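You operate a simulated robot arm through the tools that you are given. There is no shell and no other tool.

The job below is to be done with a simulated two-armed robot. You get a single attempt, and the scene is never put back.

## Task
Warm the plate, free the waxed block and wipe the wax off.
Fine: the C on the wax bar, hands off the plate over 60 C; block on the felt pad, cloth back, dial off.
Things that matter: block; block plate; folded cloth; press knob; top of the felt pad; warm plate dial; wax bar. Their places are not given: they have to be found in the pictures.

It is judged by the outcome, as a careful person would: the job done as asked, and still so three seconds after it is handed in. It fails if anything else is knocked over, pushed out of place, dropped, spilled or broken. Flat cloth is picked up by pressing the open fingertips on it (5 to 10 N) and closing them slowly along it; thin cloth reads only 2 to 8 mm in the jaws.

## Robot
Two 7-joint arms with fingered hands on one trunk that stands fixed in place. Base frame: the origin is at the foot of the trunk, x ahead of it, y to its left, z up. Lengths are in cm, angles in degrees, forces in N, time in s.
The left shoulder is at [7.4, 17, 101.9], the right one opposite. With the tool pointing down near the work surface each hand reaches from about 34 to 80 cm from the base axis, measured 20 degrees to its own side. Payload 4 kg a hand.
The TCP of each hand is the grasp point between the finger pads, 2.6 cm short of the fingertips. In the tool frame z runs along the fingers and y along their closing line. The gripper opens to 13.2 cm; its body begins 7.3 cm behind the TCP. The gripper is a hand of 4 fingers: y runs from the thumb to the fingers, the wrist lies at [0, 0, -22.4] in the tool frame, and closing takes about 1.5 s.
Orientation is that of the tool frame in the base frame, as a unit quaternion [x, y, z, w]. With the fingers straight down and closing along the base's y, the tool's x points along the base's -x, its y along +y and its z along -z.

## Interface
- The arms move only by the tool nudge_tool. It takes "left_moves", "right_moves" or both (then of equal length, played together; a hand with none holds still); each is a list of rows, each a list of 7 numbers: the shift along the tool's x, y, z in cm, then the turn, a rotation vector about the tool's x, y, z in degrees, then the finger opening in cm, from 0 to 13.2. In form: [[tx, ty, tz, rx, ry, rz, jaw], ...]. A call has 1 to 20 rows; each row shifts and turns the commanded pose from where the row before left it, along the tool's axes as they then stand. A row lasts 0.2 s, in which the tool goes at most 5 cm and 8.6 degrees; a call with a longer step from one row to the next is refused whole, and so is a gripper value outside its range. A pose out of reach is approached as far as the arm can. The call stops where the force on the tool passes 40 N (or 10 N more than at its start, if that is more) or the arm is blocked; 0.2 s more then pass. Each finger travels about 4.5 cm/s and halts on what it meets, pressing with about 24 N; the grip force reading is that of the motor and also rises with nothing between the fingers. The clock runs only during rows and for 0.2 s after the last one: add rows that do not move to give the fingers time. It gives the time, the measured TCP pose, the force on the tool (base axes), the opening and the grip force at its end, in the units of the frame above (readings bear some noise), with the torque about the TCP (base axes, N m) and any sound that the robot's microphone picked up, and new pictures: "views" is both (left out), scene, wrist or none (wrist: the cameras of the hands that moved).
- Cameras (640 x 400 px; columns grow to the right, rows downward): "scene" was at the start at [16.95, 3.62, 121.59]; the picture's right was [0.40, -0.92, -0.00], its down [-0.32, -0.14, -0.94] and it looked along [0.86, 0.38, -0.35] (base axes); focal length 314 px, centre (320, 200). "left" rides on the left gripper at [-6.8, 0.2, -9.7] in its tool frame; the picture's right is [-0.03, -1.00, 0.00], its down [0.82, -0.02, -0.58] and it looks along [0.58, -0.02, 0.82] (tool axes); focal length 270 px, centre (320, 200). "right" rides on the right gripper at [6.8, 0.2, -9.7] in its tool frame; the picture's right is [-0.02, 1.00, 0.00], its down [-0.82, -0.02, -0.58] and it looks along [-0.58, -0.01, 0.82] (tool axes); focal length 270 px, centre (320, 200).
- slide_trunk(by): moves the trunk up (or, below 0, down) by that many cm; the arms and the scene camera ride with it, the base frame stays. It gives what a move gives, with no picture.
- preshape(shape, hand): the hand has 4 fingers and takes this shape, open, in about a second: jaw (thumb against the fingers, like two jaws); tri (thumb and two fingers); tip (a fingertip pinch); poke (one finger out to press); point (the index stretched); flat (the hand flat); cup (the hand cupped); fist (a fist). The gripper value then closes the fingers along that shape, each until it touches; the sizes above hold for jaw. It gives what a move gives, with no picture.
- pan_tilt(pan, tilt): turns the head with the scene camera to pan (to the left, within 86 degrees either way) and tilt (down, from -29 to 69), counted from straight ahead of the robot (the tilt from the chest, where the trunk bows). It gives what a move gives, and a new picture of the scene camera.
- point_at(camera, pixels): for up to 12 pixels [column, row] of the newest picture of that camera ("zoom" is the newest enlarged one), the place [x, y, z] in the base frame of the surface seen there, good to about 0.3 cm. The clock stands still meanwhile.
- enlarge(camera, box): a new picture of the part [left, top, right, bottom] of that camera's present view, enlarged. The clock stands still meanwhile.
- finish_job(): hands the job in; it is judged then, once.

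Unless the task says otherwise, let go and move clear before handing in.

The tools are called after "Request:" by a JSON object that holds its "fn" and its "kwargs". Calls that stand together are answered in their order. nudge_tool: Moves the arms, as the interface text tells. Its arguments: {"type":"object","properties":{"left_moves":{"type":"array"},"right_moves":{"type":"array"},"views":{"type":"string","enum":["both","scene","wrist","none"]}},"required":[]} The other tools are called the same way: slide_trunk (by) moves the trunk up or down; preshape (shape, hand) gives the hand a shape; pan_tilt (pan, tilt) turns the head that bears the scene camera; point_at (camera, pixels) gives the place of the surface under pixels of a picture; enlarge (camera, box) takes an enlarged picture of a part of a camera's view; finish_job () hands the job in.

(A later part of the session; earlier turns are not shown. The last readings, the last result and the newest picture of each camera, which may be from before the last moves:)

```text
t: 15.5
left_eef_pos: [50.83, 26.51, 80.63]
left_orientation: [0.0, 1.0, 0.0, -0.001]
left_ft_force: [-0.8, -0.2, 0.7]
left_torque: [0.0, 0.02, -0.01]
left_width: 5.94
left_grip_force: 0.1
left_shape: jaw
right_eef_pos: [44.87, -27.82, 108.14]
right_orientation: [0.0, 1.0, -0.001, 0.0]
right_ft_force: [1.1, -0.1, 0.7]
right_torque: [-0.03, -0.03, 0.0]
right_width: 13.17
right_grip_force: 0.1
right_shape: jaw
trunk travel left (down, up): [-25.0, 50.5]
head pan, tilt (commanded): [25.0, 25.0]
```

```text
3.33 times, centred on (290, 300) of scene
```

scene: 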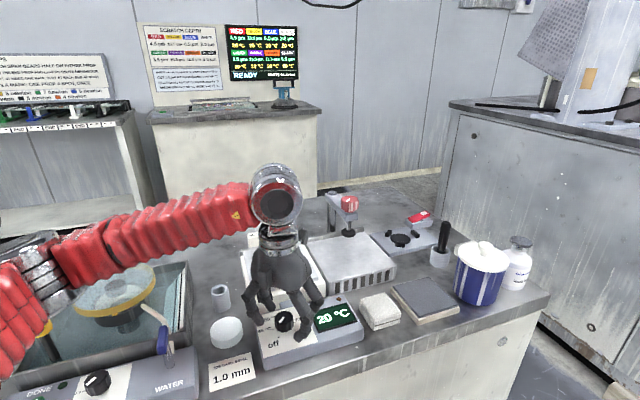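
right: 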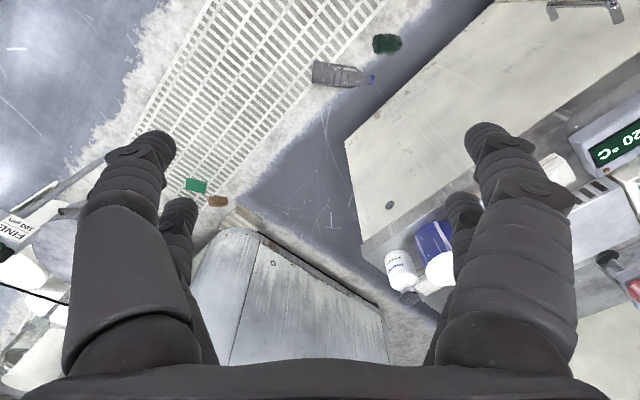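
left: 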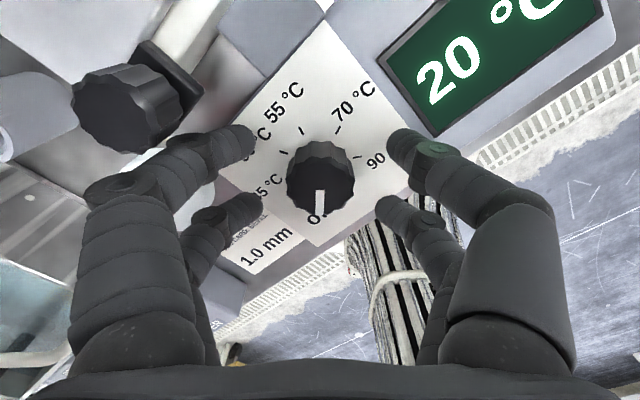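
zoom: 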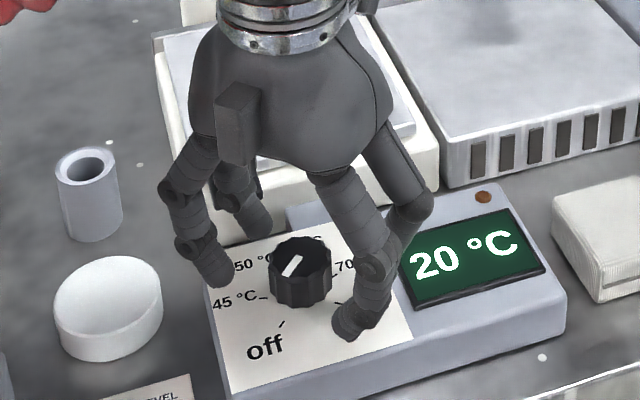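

The knob at left-pixel (320,185) sits between the two finger pairs, with no contact force. I'll close gently.

Request:
{"fn": "nudge_tool", "kwargs": {"left_moves": [[0, 0, 0, 0, 0, 0, 5], [0, 0, 0, 0, 0, 0, 4], [0, 0, 0, 0, 0, 0, 3], [0, 0, 0, 0, 0, 0, 2.4], [0, 0, 0, 0, 0, 0, 1.8], [0, 0, 0, 0, 0, 0, 1.2], [0, 0, 0, 0, 0, 0, 1.0], [0, 0, 0, 0, 0, 0, 1.0]], "views": "both"}}

Request:
{"fn": "enlarge", "kwargs": {"camera": "scene", "box": [220, 240, 360, 360]}}

```text
t: 17.3
left_eef_pos: [50.89, 26.71, 80.58]
left_orientation: [0.0, 1.0, 0.001, -0.002]
left_ft_force: [-1.2, 4.4, -3.6]
left_torque: [0.1, 0.05, 0.04]
left_width: 0.2
left_grip_force: 23.7
left_shape: jaw
right_eef_pos: [44.92, -27.75, 108.18]
right_orientation: [-0.001, 1.0, -0.001, 0.0]
right_ft_force: [0.1, 0.8, -1.0]
right_torque: [0.02, 0.03, 0.03]
right_width: 13.18
right_grip_force: 0.1
right_shape: jaw
trunk travel left (down, up): [-25.0, 50.5]
head pan, tilt (commanded): [25.0, 25.0]
```

scene: 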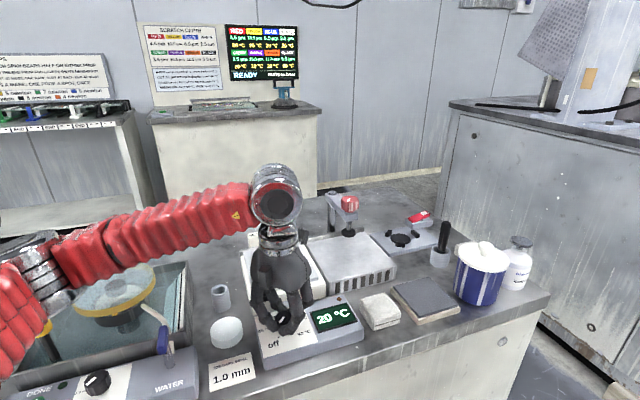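
left: 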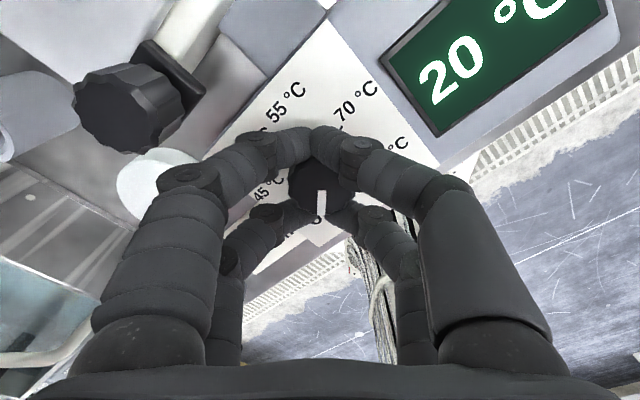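

```text
3.33 times, centred on (290, 300) of scene
```

zoom: 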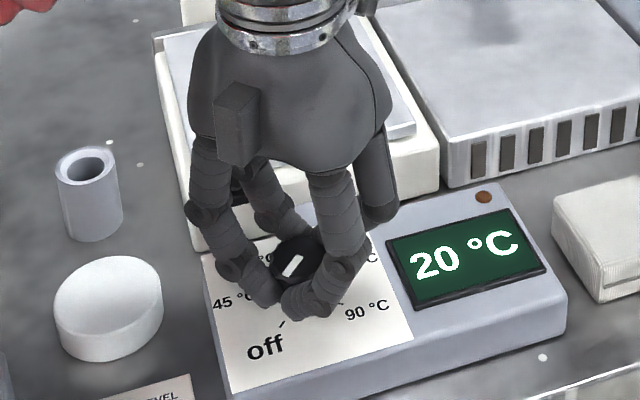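

The four digits cage the knob (grip 23.7 N, and mark still at off). I'll turn +20° first and check that the knob follows.

Request:
{"fn": "nudge_tool", "kwargs": {"left_moves": [[0, 0, 0, 0, 0, 0, 0], [0, 0, 0, 0, 0, 5, 0], [0, 0, 0, 0, 0, 5, 0], [0, 0, 0, 0, 0, 5, 0], [0, 0, 0, 0, 0, 5, 0], [0, 0, 0, 0, 0, 0, 0]], "views": "both"}}

Request:
{"fn": "enlarge", "kwargs": {"camera": "left", "box": [220, 80, 420, 260]}}

Request:
{"fn": "enlarge", "kwargs": {"camera": "scene", "box": [240, 280, 340, 360]}}

```text
t: 18.7
left_eef_pos: [50.84, 26.67, 80.64]
left_orientation: [0.174, 0.985, -0.001, -0.001]
left_ft_force: [-5.4, 11.8, -11.0]
left_torque: [0.24, 0.09, 0.01]
left_width: 0.13
left_grip_force: 23.3
left_shape: jaw
right_eef_pos: [44.95, -27.69, 108.14]
right_orientation: [0.0, 1.0, -0.001, -0.001]
right_ft_force: [0.4, 0.3, 0.0]
right_torque: [0.0, 0.03, -0.01]
right_width: 13.2
right_grip_force: 0.1
right_shape: jaw
trunk travel left (down, up): [-25.0, 50.5]
head pan, tilt (commanded): [25.0, 25.0]
```

scene: 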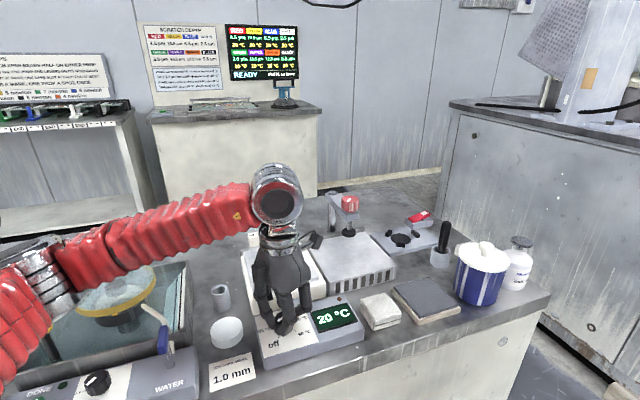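
left: 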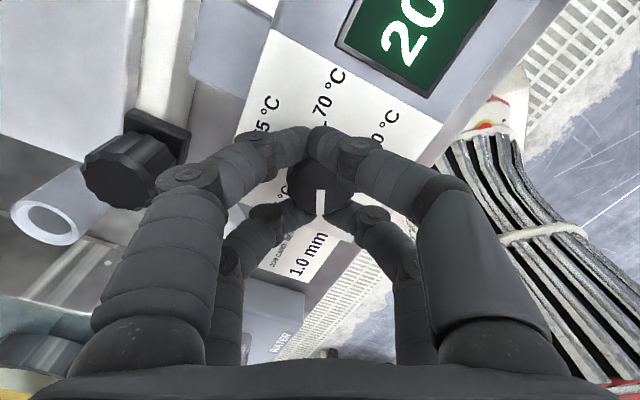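

```text
2.22 times, centred on (320, 170) of left
```

zoom: 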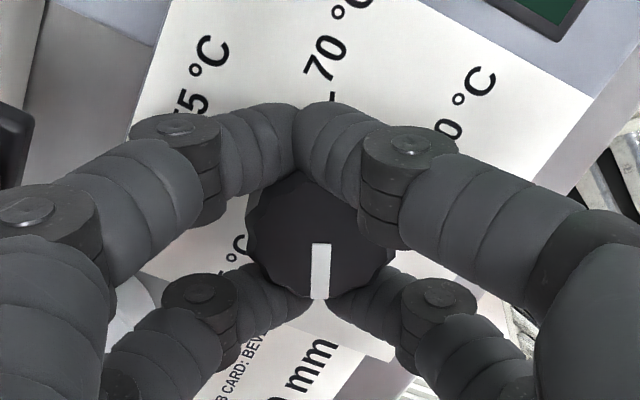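

```text
5.00 times, centred on (290, 320) of scene
```

zoom: 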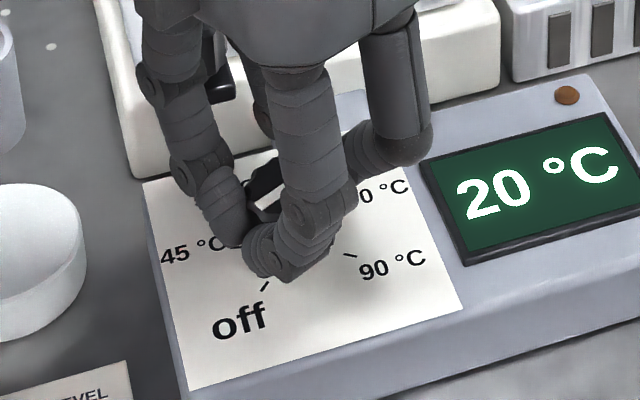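

The knob rotates with the hand (mark still straight down in the wrist view). I'll continue the remaining 30°.

Request:
{"fn": "nudge_tool", "kwargs": {"left_moves": [[0, 0, 0, 0, 0, 5, 0], [0, 0, 0, 0, 0, 5, 0], [0, 0, 0, 0, 0, 5, 0], [0, 0, 0, 0, 0, 5, 0], [0, 0, 0, 0, 0, 5, 0], [0, 0, 0, 0, 0, 5, 0], [0, 0, 0, 0, 0, 0, 0]], "views": "both"}}

Request:
{"fn": "enlarge", "kwargs": {"camera": "left", "box": [220, 80, 420, 260]}}

Request:
{"fn": "enlarge", "kwargs": {"camera": "scene", "box": [240, 280, 340, 360]}}

```text
t: 20.3
left_eef_pos: [50.94, 26.74, 80.67]
left_orientation: [0.423, 0.906, -0.002, 0.0]
left_ft_force: [-5.3, 11.0, -15.6]
left_torque: [0.23, 0.06, -0.01]
left_width: 0.11
left_grip_force: 24.4
left_shape: jaw
right_eef_pos: [44.86, -27.71, 108.09]
right_orientation: [0.0, 1.0, -0.002, -0.001]
right_ft_force: [-0.2, -0.1, -0.3]
right_torque: [0.0, -0.02, -0.01]
right_width: 13.19
right_grip_force: 0.2
right_shape: jaw
trunk travel left (down, up): [-25.0, 50.5]
head pan, tilt (commanded): [25.0, 25.0]
```

scene: 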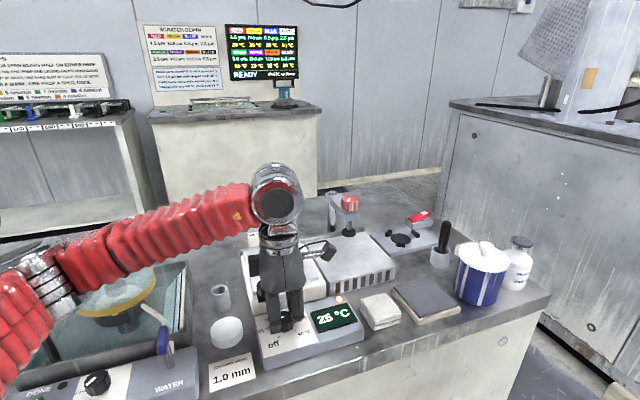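
left: 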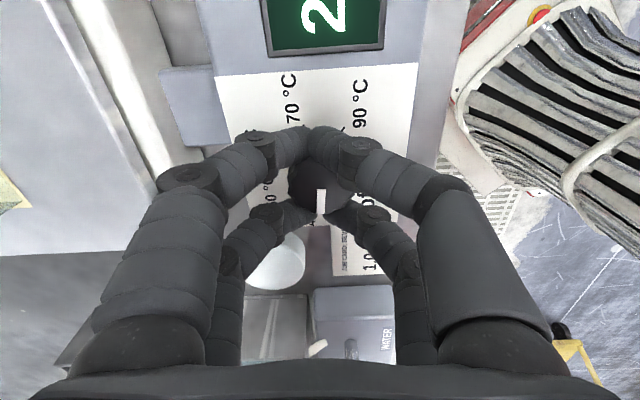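

```text
2.22 times, centred on (320, 170) of left
```

zoom: 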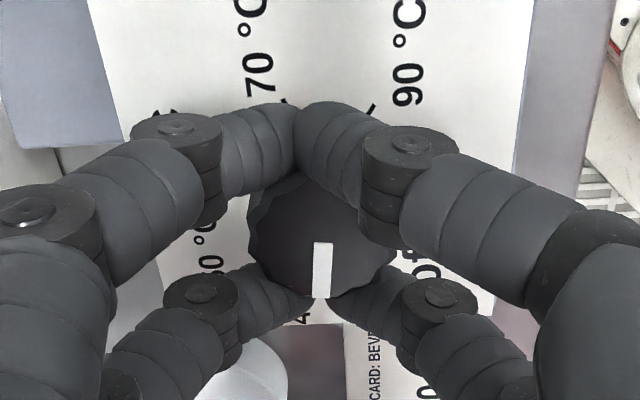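

```text
5.00 times, centred on (290, 320) of scene
```

zoom: 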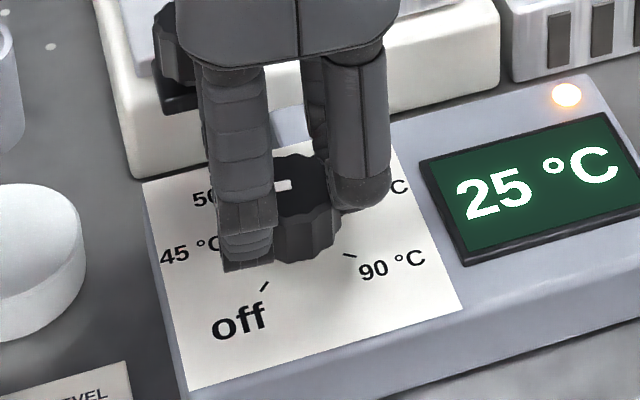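

The lamp is lit and the display already reads 25 °C. I'll open and lift to check the mark against the 45 tick.

Request:
{"fn": "nudge_tool", "kwargs": {"left_moves": [[0, 0, 0, 0, 0, 0, 2], [0, 0, 0, 0, 0, 0, 4], [0, 0, 0, 0, 0, 0, 6], [0, 0, 0, 0, 0, 0, 6], [0, 0, -2.0, 0, 0, 0, 6], [0, 0, -3.0, 0, 0, 0, 6], [0, 0, -3.0, 0, 0, 0, 6], [0, 0, 0, 0, 0, 0, 6]], "views": "both"}}

Request:
{"fn": "enlarge", "kwargs": {"camera": "left", "box": [220, 60, 420, 185]}}

Request:
{"fn": "enlarge", "kwargs": {"camera": "scene", "box": [240, 280, 340, 360]}}

```text
t: 22.1
left_eef_pos: [50.93, 26.58, 88.81]
left_orientation: [0.423, 0.906, -0.001, 0.0]
left_ft_force: [-0.4, 0.0, -1.2]
left_torque: [0.0, 0.0, 0.01]
left_width: 5.98
left_grip_force: 0.0
left_shape: jaw
right_eef_pos: [44.85, -27.85, 108.1]
right_orientation: [0.001, 1.0, -0.001, -0.001]
right_ft_force: [0.4, -0.6, -0.1]
right_torque: [0.03, 0.01, 0.01]
right_width: 13.21
right_grip_force: 0.0
right_shape: jaw
trunk travel left (down, up): [-25.0, 50.5]
head pan, tilt (commanded): [25.0, 25.0]
```

scene: 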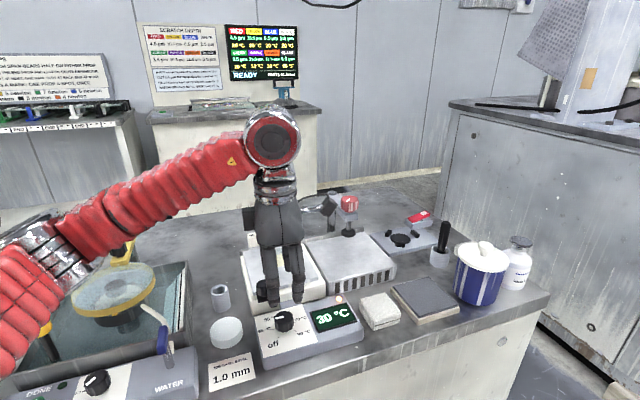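
left: 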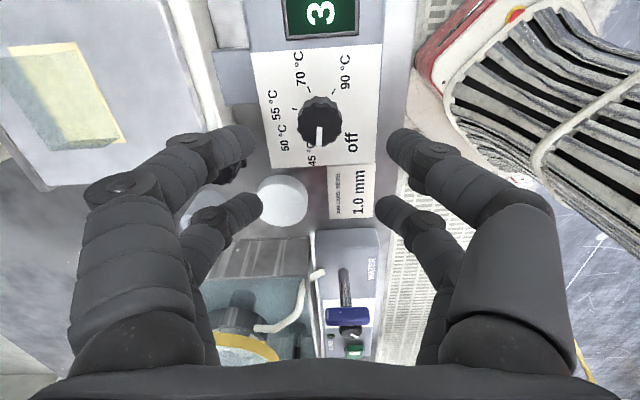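

```text
3.20 times, centred on (320, 122) of left
```

zoom: 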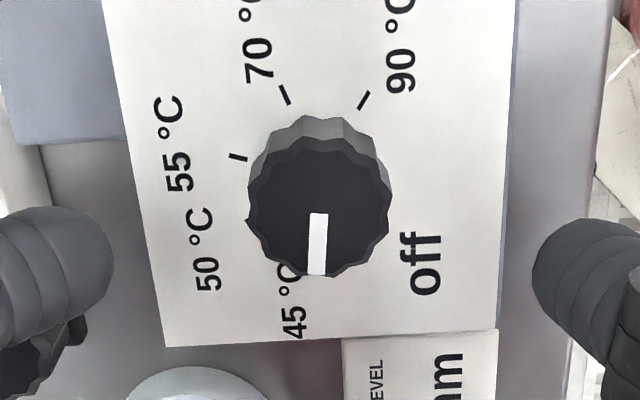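

```text
5.00 times, centred on (290, 320) of scene
```

zoom: 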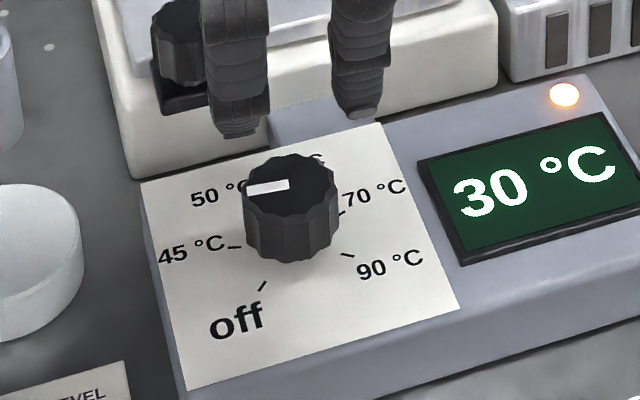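

The mark now lies on the 45 tick and the display reads 30 °C and is climbing. I'll move over the block at height while it warms, turning to a yaw of 45° to match the block.

Request:
{"fn": "nudge_tool", "kwargs": {"left_moves": [[-0.264, 3.43, -0.64, 0, 0, 0, 7], [-0.264, 3.43, -0.64, 0, 0, 0, 7], [-0.264, 3.43, -0.64, 0, 0, 0, 7], [-0.264, 3.43, -0.64, 0, 0, 0, 7], [-0.264, 3.43, -0.64, 0, 0, 0, 7], [0, 0, 0, 0, 0, -5, 7], [0, 0, 0, 0, 0, 0, 7]], "views": "both"}}

Request:
{"fn": "pan_tilt", "kwargs": {"pan": 22, "tilt": 40}}

Request:
{"fn": "enlarge", "kwargs": {"camera": "left", "box": [200, 20, 440, 200]}}

Request:
{"fn": "enlarge", "kwargs": {"camera": "scene", "box": [210, 100, 470, 262]}}

```text
t: 23.7
left_eef_pos: [64.86, 36.52, 92.06]
left_orientation: [0.383, 0.924, 0.0, 0.0]
left_ft_force: [-0.4, 0.4, -0.1]
left_torque: [0.01, 0.0, 0.0]
left_width: 6.91
left_grip_force: 0.1
left_shape: jaw
right_eef_pos: [44.92, -27.81, 107.91]
right_orientation: [0.0, 1.0, -0.001, 0.0]
right_ft_force: [0.3, 0.5, -0.8]
right_torque: [0.01, -0.01, 0.03]
right_width: 13.18
right_grip_force: 0.0
right_shape: jaw
trunk travel left (down, up): [-25.0, 50.5]
head pan, tilt (commanded): [25.0, 25.0]
```

scene: 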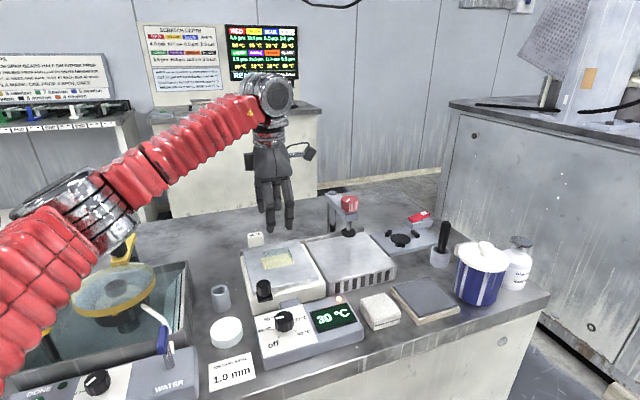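
left: 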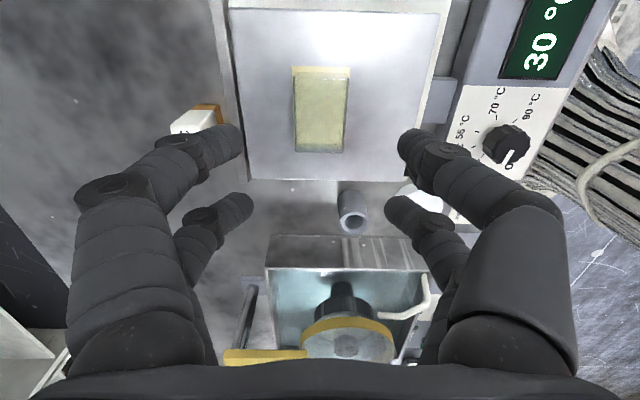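

```text
t: 24.5
left_eef_pos: [64.76, 36.53, 91.98]
left_orientation: [0.382, 0.924, -0.001, -0.001]
left_ft_force: [-0.8, 0.0, 0.8]
left_torque: [-0.01, 0.03, -0.02]
left_width: 6.94
left_grip_force: 0.1
left_shape: jaw
right_eef_pos: [44.92, -27.87, 108.1]
right_orientation: [0.0, 1.0, 0.0, 0.0]
right_ft_force: [-0.2, -0.2, 0.1]
right_torque: [0.0, -0.01, 0.02]
right_width: 13.2
right_grip_force: 0.2
right_shape: jaw
trunk travel left (down, up): [-25.0, 50.5]
head pan, tilt (commanded): [22.0, 40.0]
```

scene: 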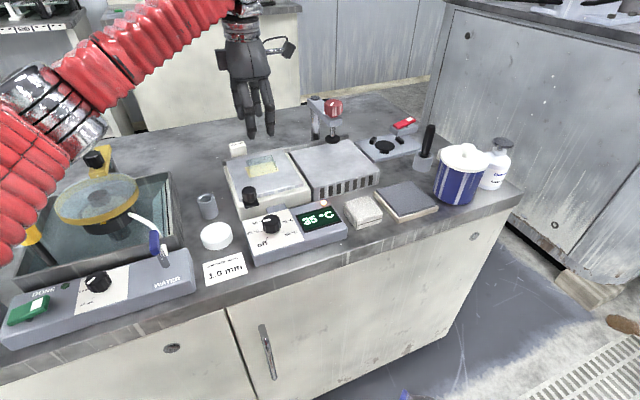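

```text
2.22 times, centred on (320, 110) of left
```

zoom: 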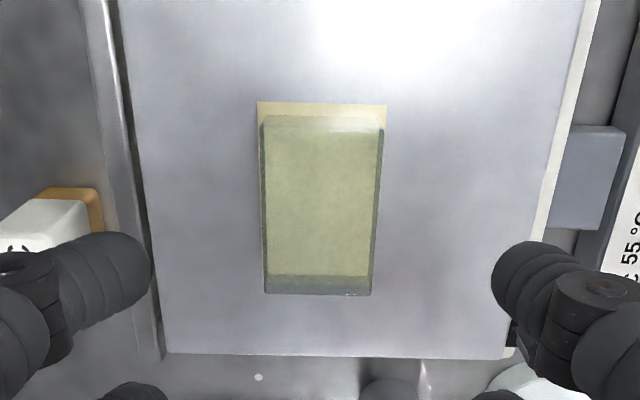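

```text
2.46 times, centred on (340, 181) of scene
```

zoom: 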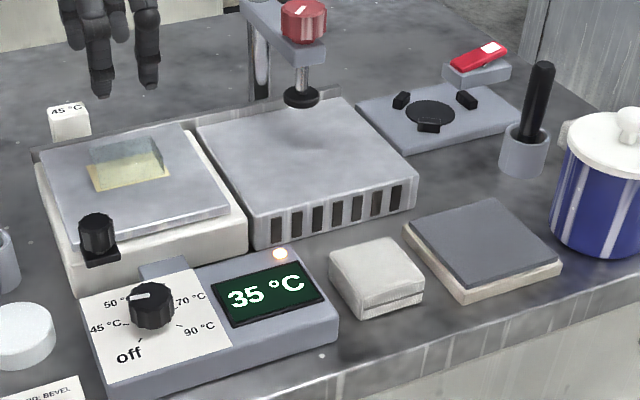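

The display reads 35 °C and the block is aligned under the hand, about 6.0×3.9×2.1 cm and centred within 0.2 cm. I'll lower part-way and let it keep warming.

Request:
{"fn": "nudge_tool", "kwargs": {"left_moves": [[-0.1, 0, 2.5, 0, 0, 0, 7], [-0.1, 0, 2.5, 0, 0, 0, 7], [0, 0, 2.0, 0, 0, 0, 7], [0, 0, 0, 0, 0, 0, 7], [0, 0, 0, 0, 0, 0, 7], [0, 0, 0, 0, 0, 0, 7], [0, 0, 0, 0, 0, 0, 7], [0, 0, 0, 0, 0, 0, 7], [0, 0, 0, 0, 0, 0, 7], [0, 0, 0, 0, 0, 0, 7], [0, 0, 0, 0, 0, 0, 7], [0, 0, 0, 0, 0, 0, 7], [0, 0, 0, 0, 0, 0, 7]], "views": "both"}}

Request:
{"fn": "enlarge", "kwargs": {"camera": "scene", "box": [210, 100, 370, 220]}}

Request:
{"fn": "enlarge", "kwargs": {"camera": "scene", "box": [220, 190, 360, 270]}}

```text
t: 27.3
left_eef_pos: [64.94, 36.43, 84.86]
left_orientation: [0.383, 0.924, 0.0, 0.0]
left_ft_force: [0.1, -0.1, -0.8]
left_torque: [0.02, -0.02, 0.03]
left_width: 6.94
left_grip_force: 0.1
left_shape: jaw
right_eef_pos: [44.8, -27.81, 108.12]
right_orientation: [0.0, 1.0, -0.001, 0.0]
right_ft_force: [-0.6, -0.1, 0.2]
right_torque: [-0.01, 0.01, -0.03]
right_width: 13.19
right_grip_force: 0.1
right_shape: jaw
trunk travel left (down, up): [-25.0, 50.5]
head pan, tilt (commanded): [22.0, 40.0]
```

scene: 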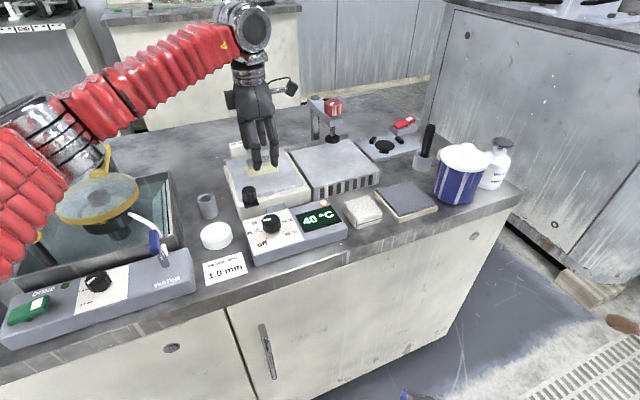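
left: 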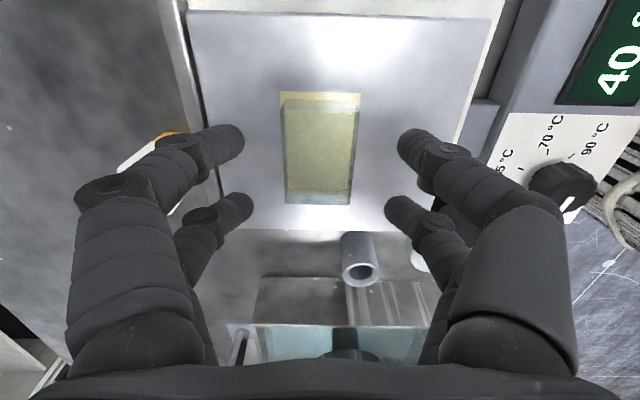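

```text
3.33 times, centred on (290, 160) of scene
```

zoom: 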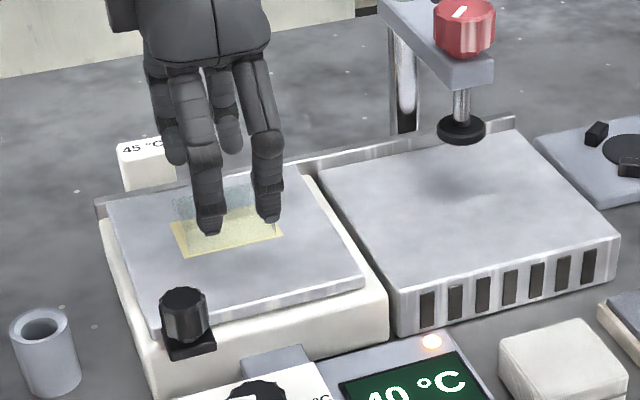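

```text
4.57 times, centred on (290, 230) of scene
```

zoom: 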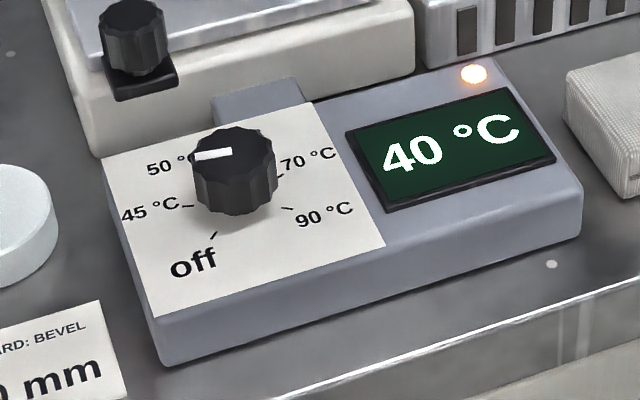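

The display shows 40 °C and is still rising. I'll wait another few seconds and use the pause to measure the pot and objects round the pad.

Request:
{"fn": "nudge_tool", "kwargs": {"left_moves": [[0, 0, 0, 0, 0, 0, 7], [0, 0, 0, 0, 0, 0, 7], [0, 0, 0, 0, 0, 0, 7], [0, 0, 0, 0, 0, 0, 7], [0, 0, 0, 0, 0, 0, 7], [0, 0, 0, 0, 0, 0, 7], [0, 0, 0, 0, 0, 0, 7], [0, 0, 0, 0, 0, 0, 7], [0, 0, 0, 0, 0, 0, 7], [0, 0, 0, 0, 0, 0, 7], [0, 0, 0, 0, 0, 0, 7], [0, 0, 0, 0, 0, 0, 7], [0, 0, 0, 0, 0, 0, 7], [0, 0, 0, 0, 0, 0, 7], [0, 0, 0, 0, 0, 0, 7], [0, 0, 0, 0, 0, 0, 7], [0, 0, 0, 0, 0, 0, 7], [0, 0, 0, 0, 0, 0, 7], [0, 0, 0, 0, 0, 0, 7], [0, 0, 0, 0, 0, 0, 7]], "views": "scene"}}

Request:
{"fn": "enlarge", "kwargs": {"camera": "scene", "box": [220, 190, 360, 270]}}

Request:
{"fn": "enlarge", "kwargs": {"camera": "scene", "box": [330, 100, 530, 225]}}

Request:
{"fn": "point_at", "kwargs": {"camera": "zoom", "pixels": [[430, 155], [425, 130], [345, 165], [500, 165], [430, 185], [395, 270], [305, 95], [290, 170], [530, 110], [300, 190], [370, 60], [355, 300]]}}

```text
t: 31.5
left_eef_pos: [64.94, 36.5, 84.86]
left_orientation: [0.383, 0.924, -0.002, 0.0]
left_ft_force: [-0.2, 0.3, 0.5]
left_torque: [0.02, -0.03, -0.02]
left_width: 6.94
left_grip_force: 0.1
left_shape: jaw
right_eef_pos: [44.94, -27.8, 108.11]
right_orientation: [-0.001, 1.0, 0.0, 0.001]
right_ft_force: [-0.4, -0.1, -1.0]
right_torque: [0.0, 0.01, 0.0]
right_width: 13.15
right_grip_force: 0.0
right_shape: jaw
trunk travel left (down, up): [-25.0, 50.5]
head pan, tilt (commanded): [22.0, 40.0]
```

scene: 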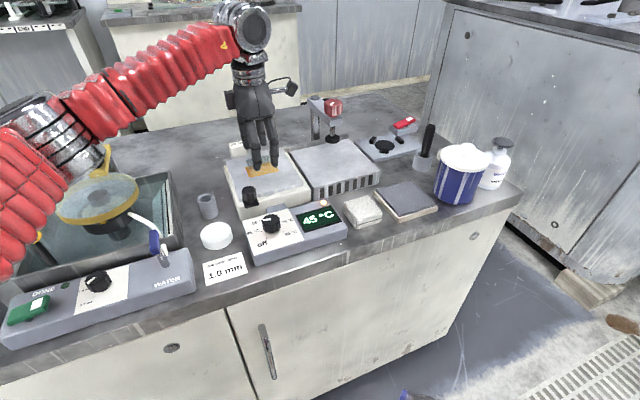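

```text
4.57 times, centred on (290, 230) of scene
```

zoom: 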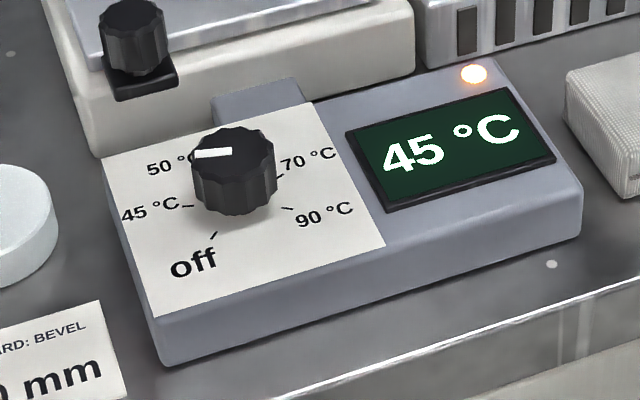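

```text
3.20 times, centred on (430, 162) of scene
```

zoom: 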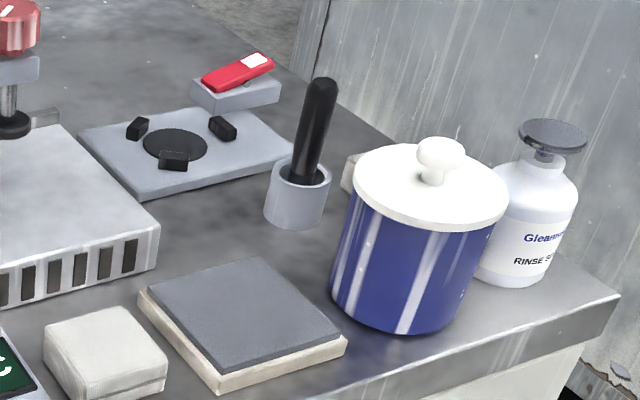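

```text
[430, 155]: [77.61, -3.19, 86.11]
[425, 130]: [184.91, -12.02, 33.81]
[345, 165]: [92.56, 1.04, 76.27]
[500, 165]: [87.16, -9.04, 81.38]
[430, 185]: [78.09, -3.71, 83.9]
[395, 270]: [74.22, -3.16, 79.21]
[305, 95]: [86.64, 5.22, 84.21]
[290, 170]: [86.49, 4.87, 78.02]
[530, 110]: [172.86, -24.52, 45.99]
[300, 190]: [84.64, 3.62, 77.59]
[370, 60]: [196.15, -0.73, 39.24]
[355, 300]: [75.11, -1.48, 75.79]
```

The display reads 45 °C and the wax at (262,170) has turned amber. I'll look closer at the wax and check it's melted.

Request:
{"fn": "enlarge", "kwargs": {"camera": "scene", "box": [220, 130, 320, 200]}}

Request:
{"fn": "enlarge", "kwargs": {"camera": "left", "box": [200, 60, 440, 240]}}

```text
5.71 times, centred on (270, 165) of scene
```

zoom: 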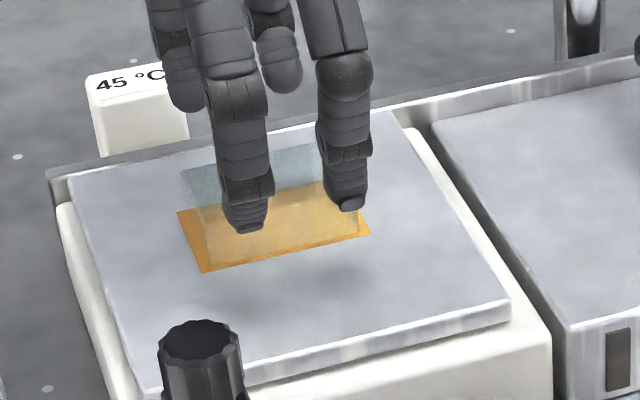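

```text
2.22 times, centred on (320, 150) of left
```

zoom: 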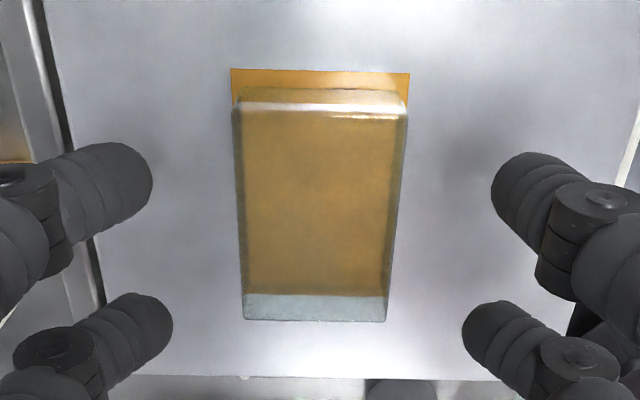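

The wax is clearly melted (amber and glossy). I'll lower to TCP z≈82.3, just above plate contact, and close on the block's 3.9 cm sides.

Request:
{"fn": "nudge_tool", "kwargs": {"left_moves": [[0, 0, 1.0, 0, 0, 0, 7], [0, 0, 1.0, 0, 0, 0, 7], [0, 0, 0.5, 0, 0, 0, 7], [0, 0, 0, 0, 0, 0, 6], [0, 0, 0, 0, 0, 0, 5.2], [0, 0, 0, 0, 0, 0, 4.6], [0, 0, 0, 0, 0, 0, 4.2], [0, 0, 0, 0, 0, 0, 3.8], [0, 0, 0, 0, 0, 0, 3.4], [0, 0, 0, 0, 0, 0, 3.4], [0, 0, 0, 0, 0, 0, 3.4]], "views": "both"}}

Request:
{"fn": "enlarge", "kwargs": {"camera": "scene", "box": [220, 130, 320, 200]}}

Request:
{"fn": "enlarge", "kwargs": {"camera": "left", "box": [200, 60, 440, 240]}}

```text
t: 33.9
left_eef_pos: [64.99, 36.55, 82.4]
left_orientation: [0.384, 0.923, -0.001, -0.001]
left_ft_force: [-0.3, 0.4, -0.7]
left_torque: [0.02, 0.0, 0.02]
left_width: 3.37
left_grip_force: 24.3
left_shape: jaw
right_eef_pos: [44.97, -27.83, 108.07]
right_orientation: [0.0, 1.0, 0.0, 0.001]
right_ft_force: [-0.2, 0.3, 0.1]
right_torque: [0.0, 0.01, 0.0]
right_width: 13.21
right_grip_force: 0.1
right_shape: jaw
trunk travel left (down, up): [-25.0, 50.5]
head pan, tilt (commanded): [22.0, 40.0]
```

scene: 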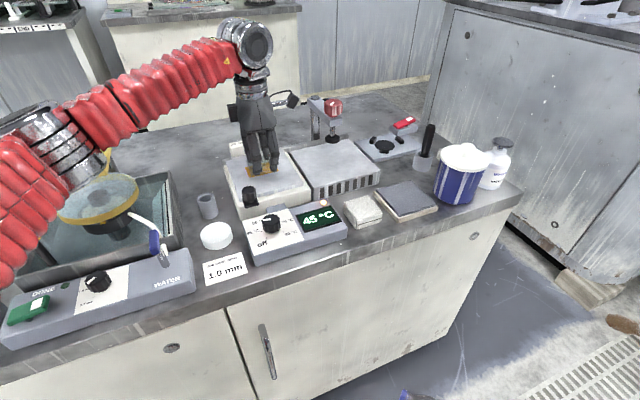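
left: 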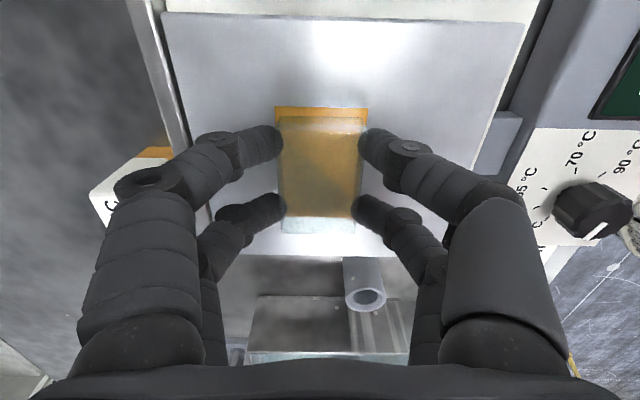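

```text
5.71 times, centred on (270, 165) of scene
```

zoom: 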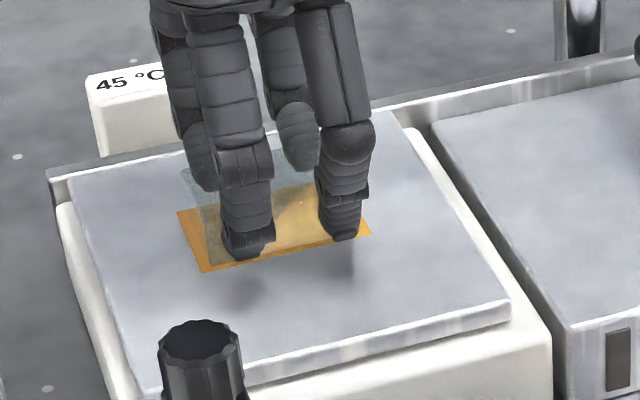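

```text
2.22 times, centred on (320, 150) of left
```

zoom: 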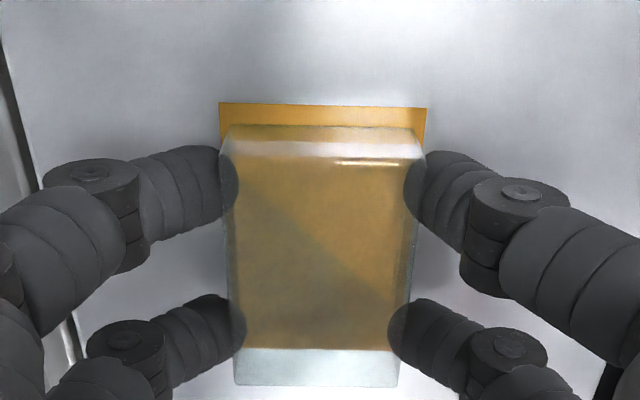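

The block is gripped at 3.37 cm with 24 N. I'll lift slowly and watch the force.

Request:
{"fn": "nudge_tool", "kwargs": {"left_moves": [[0, 0, 0, 0, 0, 0, 2.8], [0, 0, -0.15, 0, 0, 0, 2.8], [0, 0, -0.15, 0, 0, 0, 2.8], [0, 0, -0.15, 0, 0, 0, 2.8], [0, 0, -0.15, 0, 0, 0, 2.8], [0, 0, 0, 0, 0, 0, 2.8]], "views": "both"}}

Request:
{"fn": "enlarge", "kwargs": {"camera": "scene", "box": [220, 130, 320, 200]}}

Request:
{"fn": "enlarge", "kwargs": {"camera": "left", "box": [200, 60, 440, 240]}}

```text
t: 35.3
left_eef_pos: [64.95, 36.46, 83.06]
left_orientation: [0.382, 0.924, 0.0, -0.002]
left_ft_force: [-0.4, 0.4, -1.0]
left_torque: [0.0, 0.01, -0.03]
left_width: 3.32
left_grip_force: 24.3
left_shape: jaw
right_eef_pos: [44.87, -27.76, 108.1]
right_orientation: [0.001, 1.0, 0.001, 0.0]
right_ft_force: [-0.1, 0.4, -0.3]
right_torque: [-0.01, -0.01, -0.03]
right_width: 13.19
right_grip_force: 0.0
right_shape: jaw
trunk travel left (down, up): [-25.0, 50.5]
head pan, tilt (commanded): [22.0, 40.0]
```

scene: 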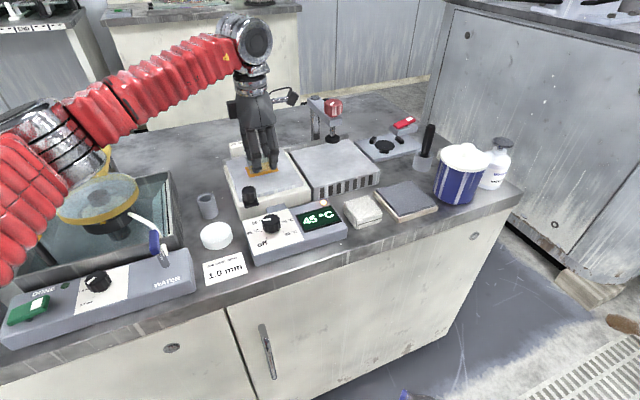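
left: 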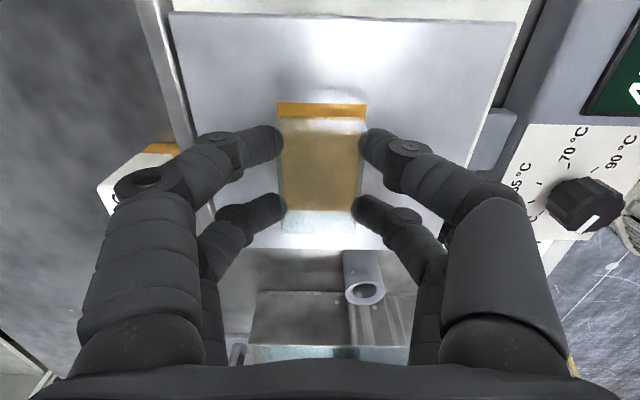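

```text
5.71 times, centred on (270, 165) of scene
```

zoom: 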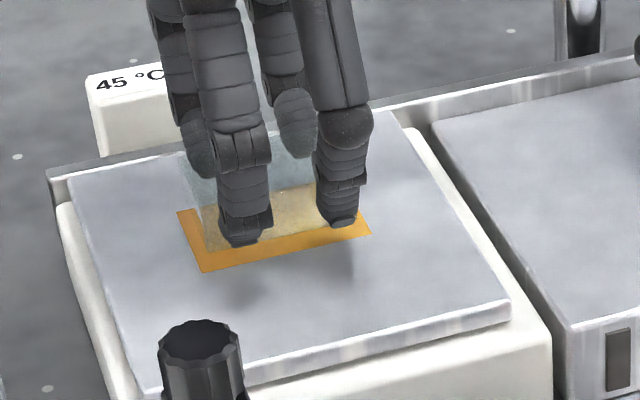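

```text
2.22 times, centred on (320, 150) of left
```

zoom: 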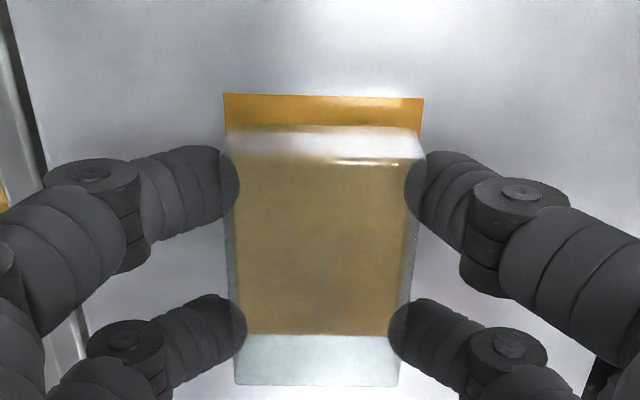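

The block came free at no measurable force and the amber wax film stays on the plate. I'll lift it well clear (TCP ≈ 97) and check its underside for wax.

Request:
{"fn": "nudge_tool", "kwargs": {"left_moves": [[0, 0, -1.0, 0, 0, 0, 2.8], [0, 0, -2.0, 0, 0, 0, 2.8], [0, 0, -2.5, 0, 0, 0, 2.8], [0, 0, -2.5, 0, 0, 0, 2.8], [0, 0, -2.5, 0, 0, 0, 2.8], [0, 0, -2.5, 0, 0, 0, 2.8], [0, 0, -1.0, 0, 0, 0, 2.8], [0, 0, 0, 0, 0, 0, 2.8]], "views": "both"}}

Request:
{"fn": "enlarge", "kwargs": {"camera": "scene", "box": [200, 60, 330, 200]}}

Request:
{"fn": "enlarge", "kwargs": {"camera": "left", "box": [200, 0, 440, 240]}}

```text
t: 37.1
left_eef_pos: [64.8, 36.4, 97.16]
left_orientation: [0.383, 0.924, -0.001, -0.001]
left_ft_force: [-1.0, -0.5, -1.1]
left_torque: [-0.01, 0.01, 0.03]
left_width: 3.34
left_grip_force: 23.8
left_shape: jaw
right_eef_pos: [44.89, -27.69, 108.16]
right_orientation: [0.001, 1.0, 0.001, 0.0]
right_ft_force: [0.2, 0.6, 0.3]
right_torque: [0.0, -0.01, 0.02]
right_width: 13.19
right_grip_force: 0.0
right_shape: jaw
trunk travel left (down, up): [-25.0, 50.5]
head pan, tilt (commanded): [22.0, 40.0]
```

scene: 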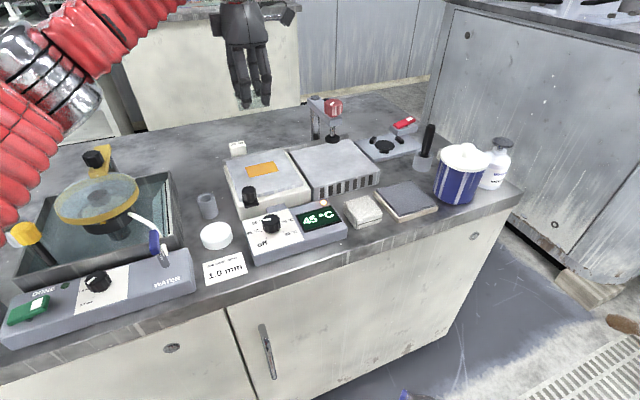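
left: 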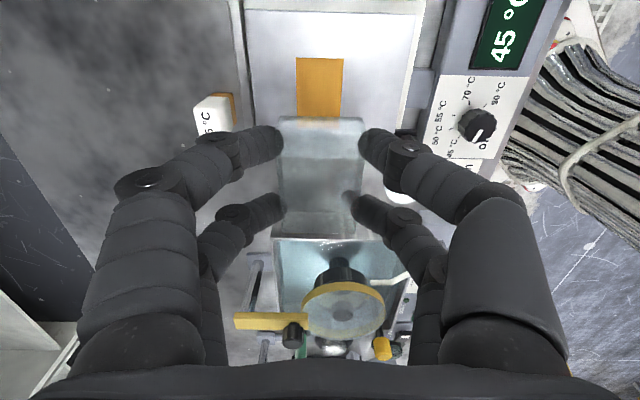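

```text
2.86 times, centred on (265, 130) of scene
```

zoom: 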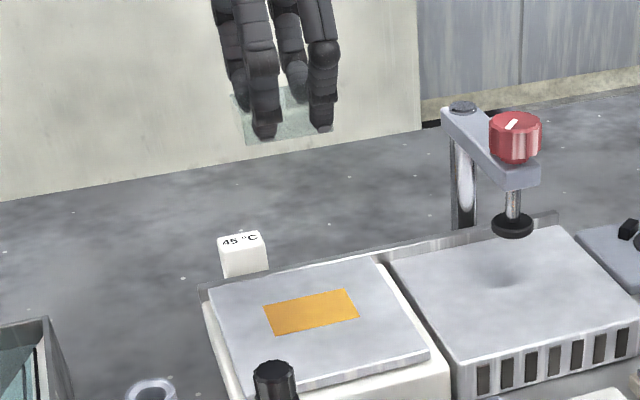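

```text
1.67 times, centred on (320, 120) of left
```

zoom: 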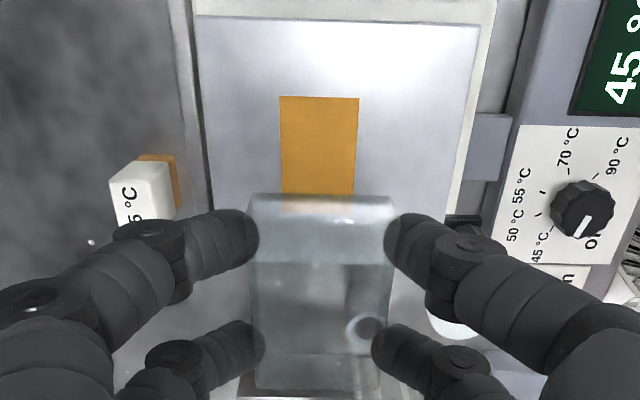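

The block is clear glass, so all the wax is left on the plate; it will need the cloth. I'll carry the block over toward the pad at z≈97, passing well clear of the press.

Request:
{"fn": "nudge_tool", "kwargs": {"left_moves": [[-1.07, -3.0, 0, 0, 0, 0, 2.8], [-1.07, -3.0, 0, 0, 0, 0, 2.8], [-1.07, -3.0, 0, 0, 0, 0, 2.8], [-1.07, -3.0, 0, 0, 0, 0, 2.8], [-1.07, -3.0, 0, 0, 0, 0, 2.8], [0, 0, 0, 0, 0, -7.5, 2.8], [0, 0, 0, 0, 0, -7.5, 2.8], [0, 0, 0, 0, 0, -7.5, 2.8], [0, 0, 0, 0, 0, -7.5, 2.8], [0, 0, 0, 0, 0, -7.5, 2.8], [0, 0, 0, 0, 0, -7.5, 2.8], [-2.08, -2.7, 0, 0, 0, 0, 2.8], [-2.08, -2.7, 0, 0, 0, 0, 2.8], [-2.08, -2.7, 0, 0, 0, 0, 2.8], [-2.08, -2.7, 0, 0, 0, 0, 2.8], [-2.08, -2.7, 0, 0, 0, 0, 2.8], [-2.08, -2.7, 0, 0, 0, 0, 2.8], [0, 0, 0, 0, 0, 0, 2.8]], "views": "both"}}

```text
t: 40.9
left_eef_pos: [70.87, 5.98, 97.03]
left_orientation: [-0.001, 1.0, 0.001, -0.002]
left_ft_force: [-0.7, 1.0, -1.9]
left_torque: [-0.03, 0.0, -0.03]
left_width: 3.3
left_grip_force: 23.9
left_shape: jaw
right_eef_pos: [44.93, -27.69, 108.11]
right_orientation: [-0.001, 1.0, -0.001, -0.001]
right_ft_force: [0.3, -0.4, -0.7]
right_torque: [0.0, 0.03, 0.03]
right_width: 13.19
right_grip_force: 0.0
right_shape: jaw
trunk travel left (down, up): [-25.0, 50.5]
head pan, tilt (commanded): [22.0, 40.0]
```

scene: 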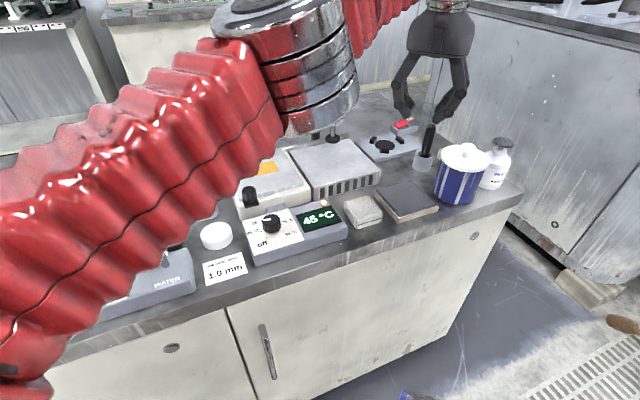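
left: 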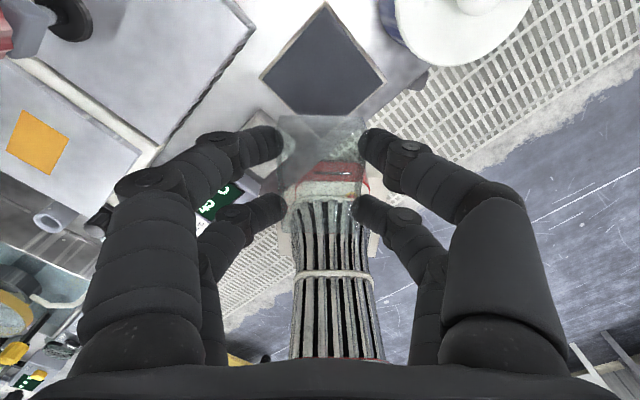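

The block is over the pad (pad at left-pixel (322,60)), still held. I'll turn the hand a further −45° so the block lines up with the pad and the camera bracket points away from the pot.

Request:
{"fn": "nudge_tool", "kwargs": {"left_moves": [[0, 0, 0, 0, 0, -7.5, 2.8], [0, 0, 0, 0, 0, -7.5, 2.8], [0, 0, 0, 0, 0, -7.5, 2.8], [0, 0, 0, 0, 0, -7.5, 2.8], [0, 0, 0, 0, 0, -7.5, 2.8], [0, 0, 0, 0, 0, -7.5, 2.8], [0, 0, 0, 0, 0, 0, 2.8]], "views": "both"}}

```text
t: 42.5
left_eef_pos: [70.66, 5.88, 96.93]
left_orientation: [-0.384, 0.924, 0.001, 0.0]
left_ft_force: [0.1, -0.7, -2.4]
left_torque: [-0.02, 0.01, -0.03]
left_width: 3.35
left_grip_force: 24.4
left_shape: jaw
right_eef_pos: [44.96, -27.79, 108.07]
right_orientation: [0.0, 1.0, 0.0, 0.0]
right_ft_force: [-0.1, -0.4, 0.2]
right_torque: [0.02, 0.03, -0.03]
right_width: 13.17
right_grip_force: 0.1
right_shape: jaw
trunk travel left (down, up): [-25.0, 50.5]
head pan, tilt (commanded): [22.0, 40.0]
```

scene: 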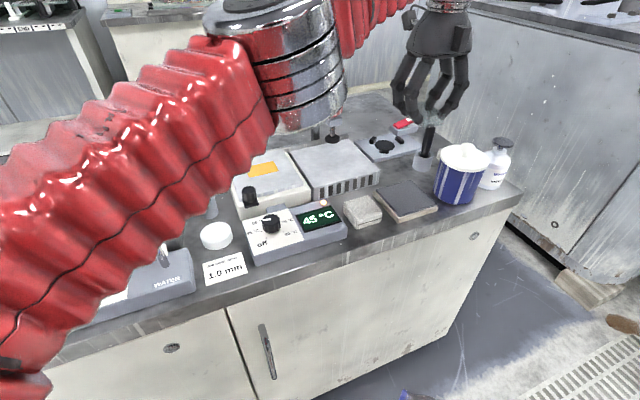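
left: 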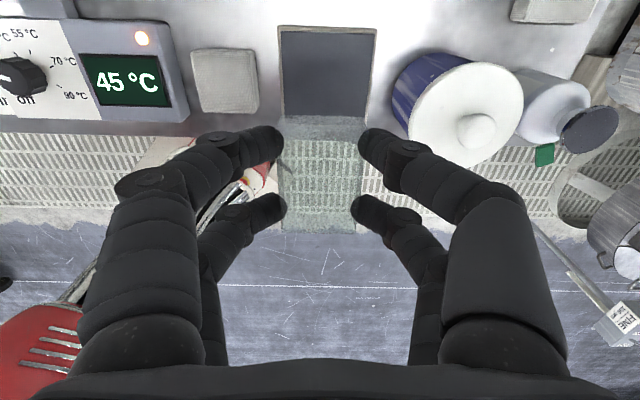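

At a yaw of −45° the pad is directly under the block (pad (325,70)), with the pot lid at (465,115) to the right. I'll measure pot, pad and block clearances before lowering.

Request:
{"fn": "point_at", "kwargs": {"camera": "left", "pixels": [[412, 110], [465, 60], [520, 100], [460, 160], [475, 130], [283, 30], [375, 33], [368, 108], [285, 108], [195, 55], [255, 55], [228, 80]]}}

Request:
{"fn": "enlarge", "kwargs": {"camera": "left", "box": [180, 0, 480, 200]}}

```text
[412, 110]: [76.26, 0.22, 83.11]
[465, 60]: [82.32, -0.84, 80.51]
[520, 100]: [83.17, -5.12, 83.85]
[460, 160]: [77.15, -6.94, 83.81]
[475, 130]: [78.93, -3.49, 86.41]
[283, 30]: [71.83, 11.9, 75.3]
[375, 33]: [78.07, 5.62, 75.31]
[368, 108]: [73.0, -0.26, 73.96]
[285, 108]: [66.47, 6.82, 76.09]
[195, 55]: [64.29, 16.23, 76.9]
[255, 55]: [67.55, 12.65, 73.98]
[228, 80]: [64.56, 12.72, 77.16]
```

```text
2.00 times, centred on (330, 100) of left
```

zoom: 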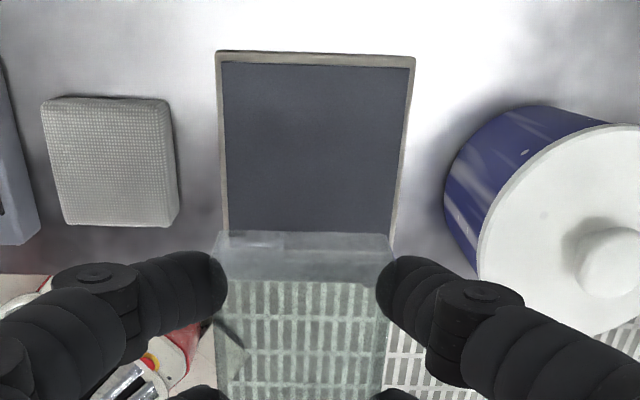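

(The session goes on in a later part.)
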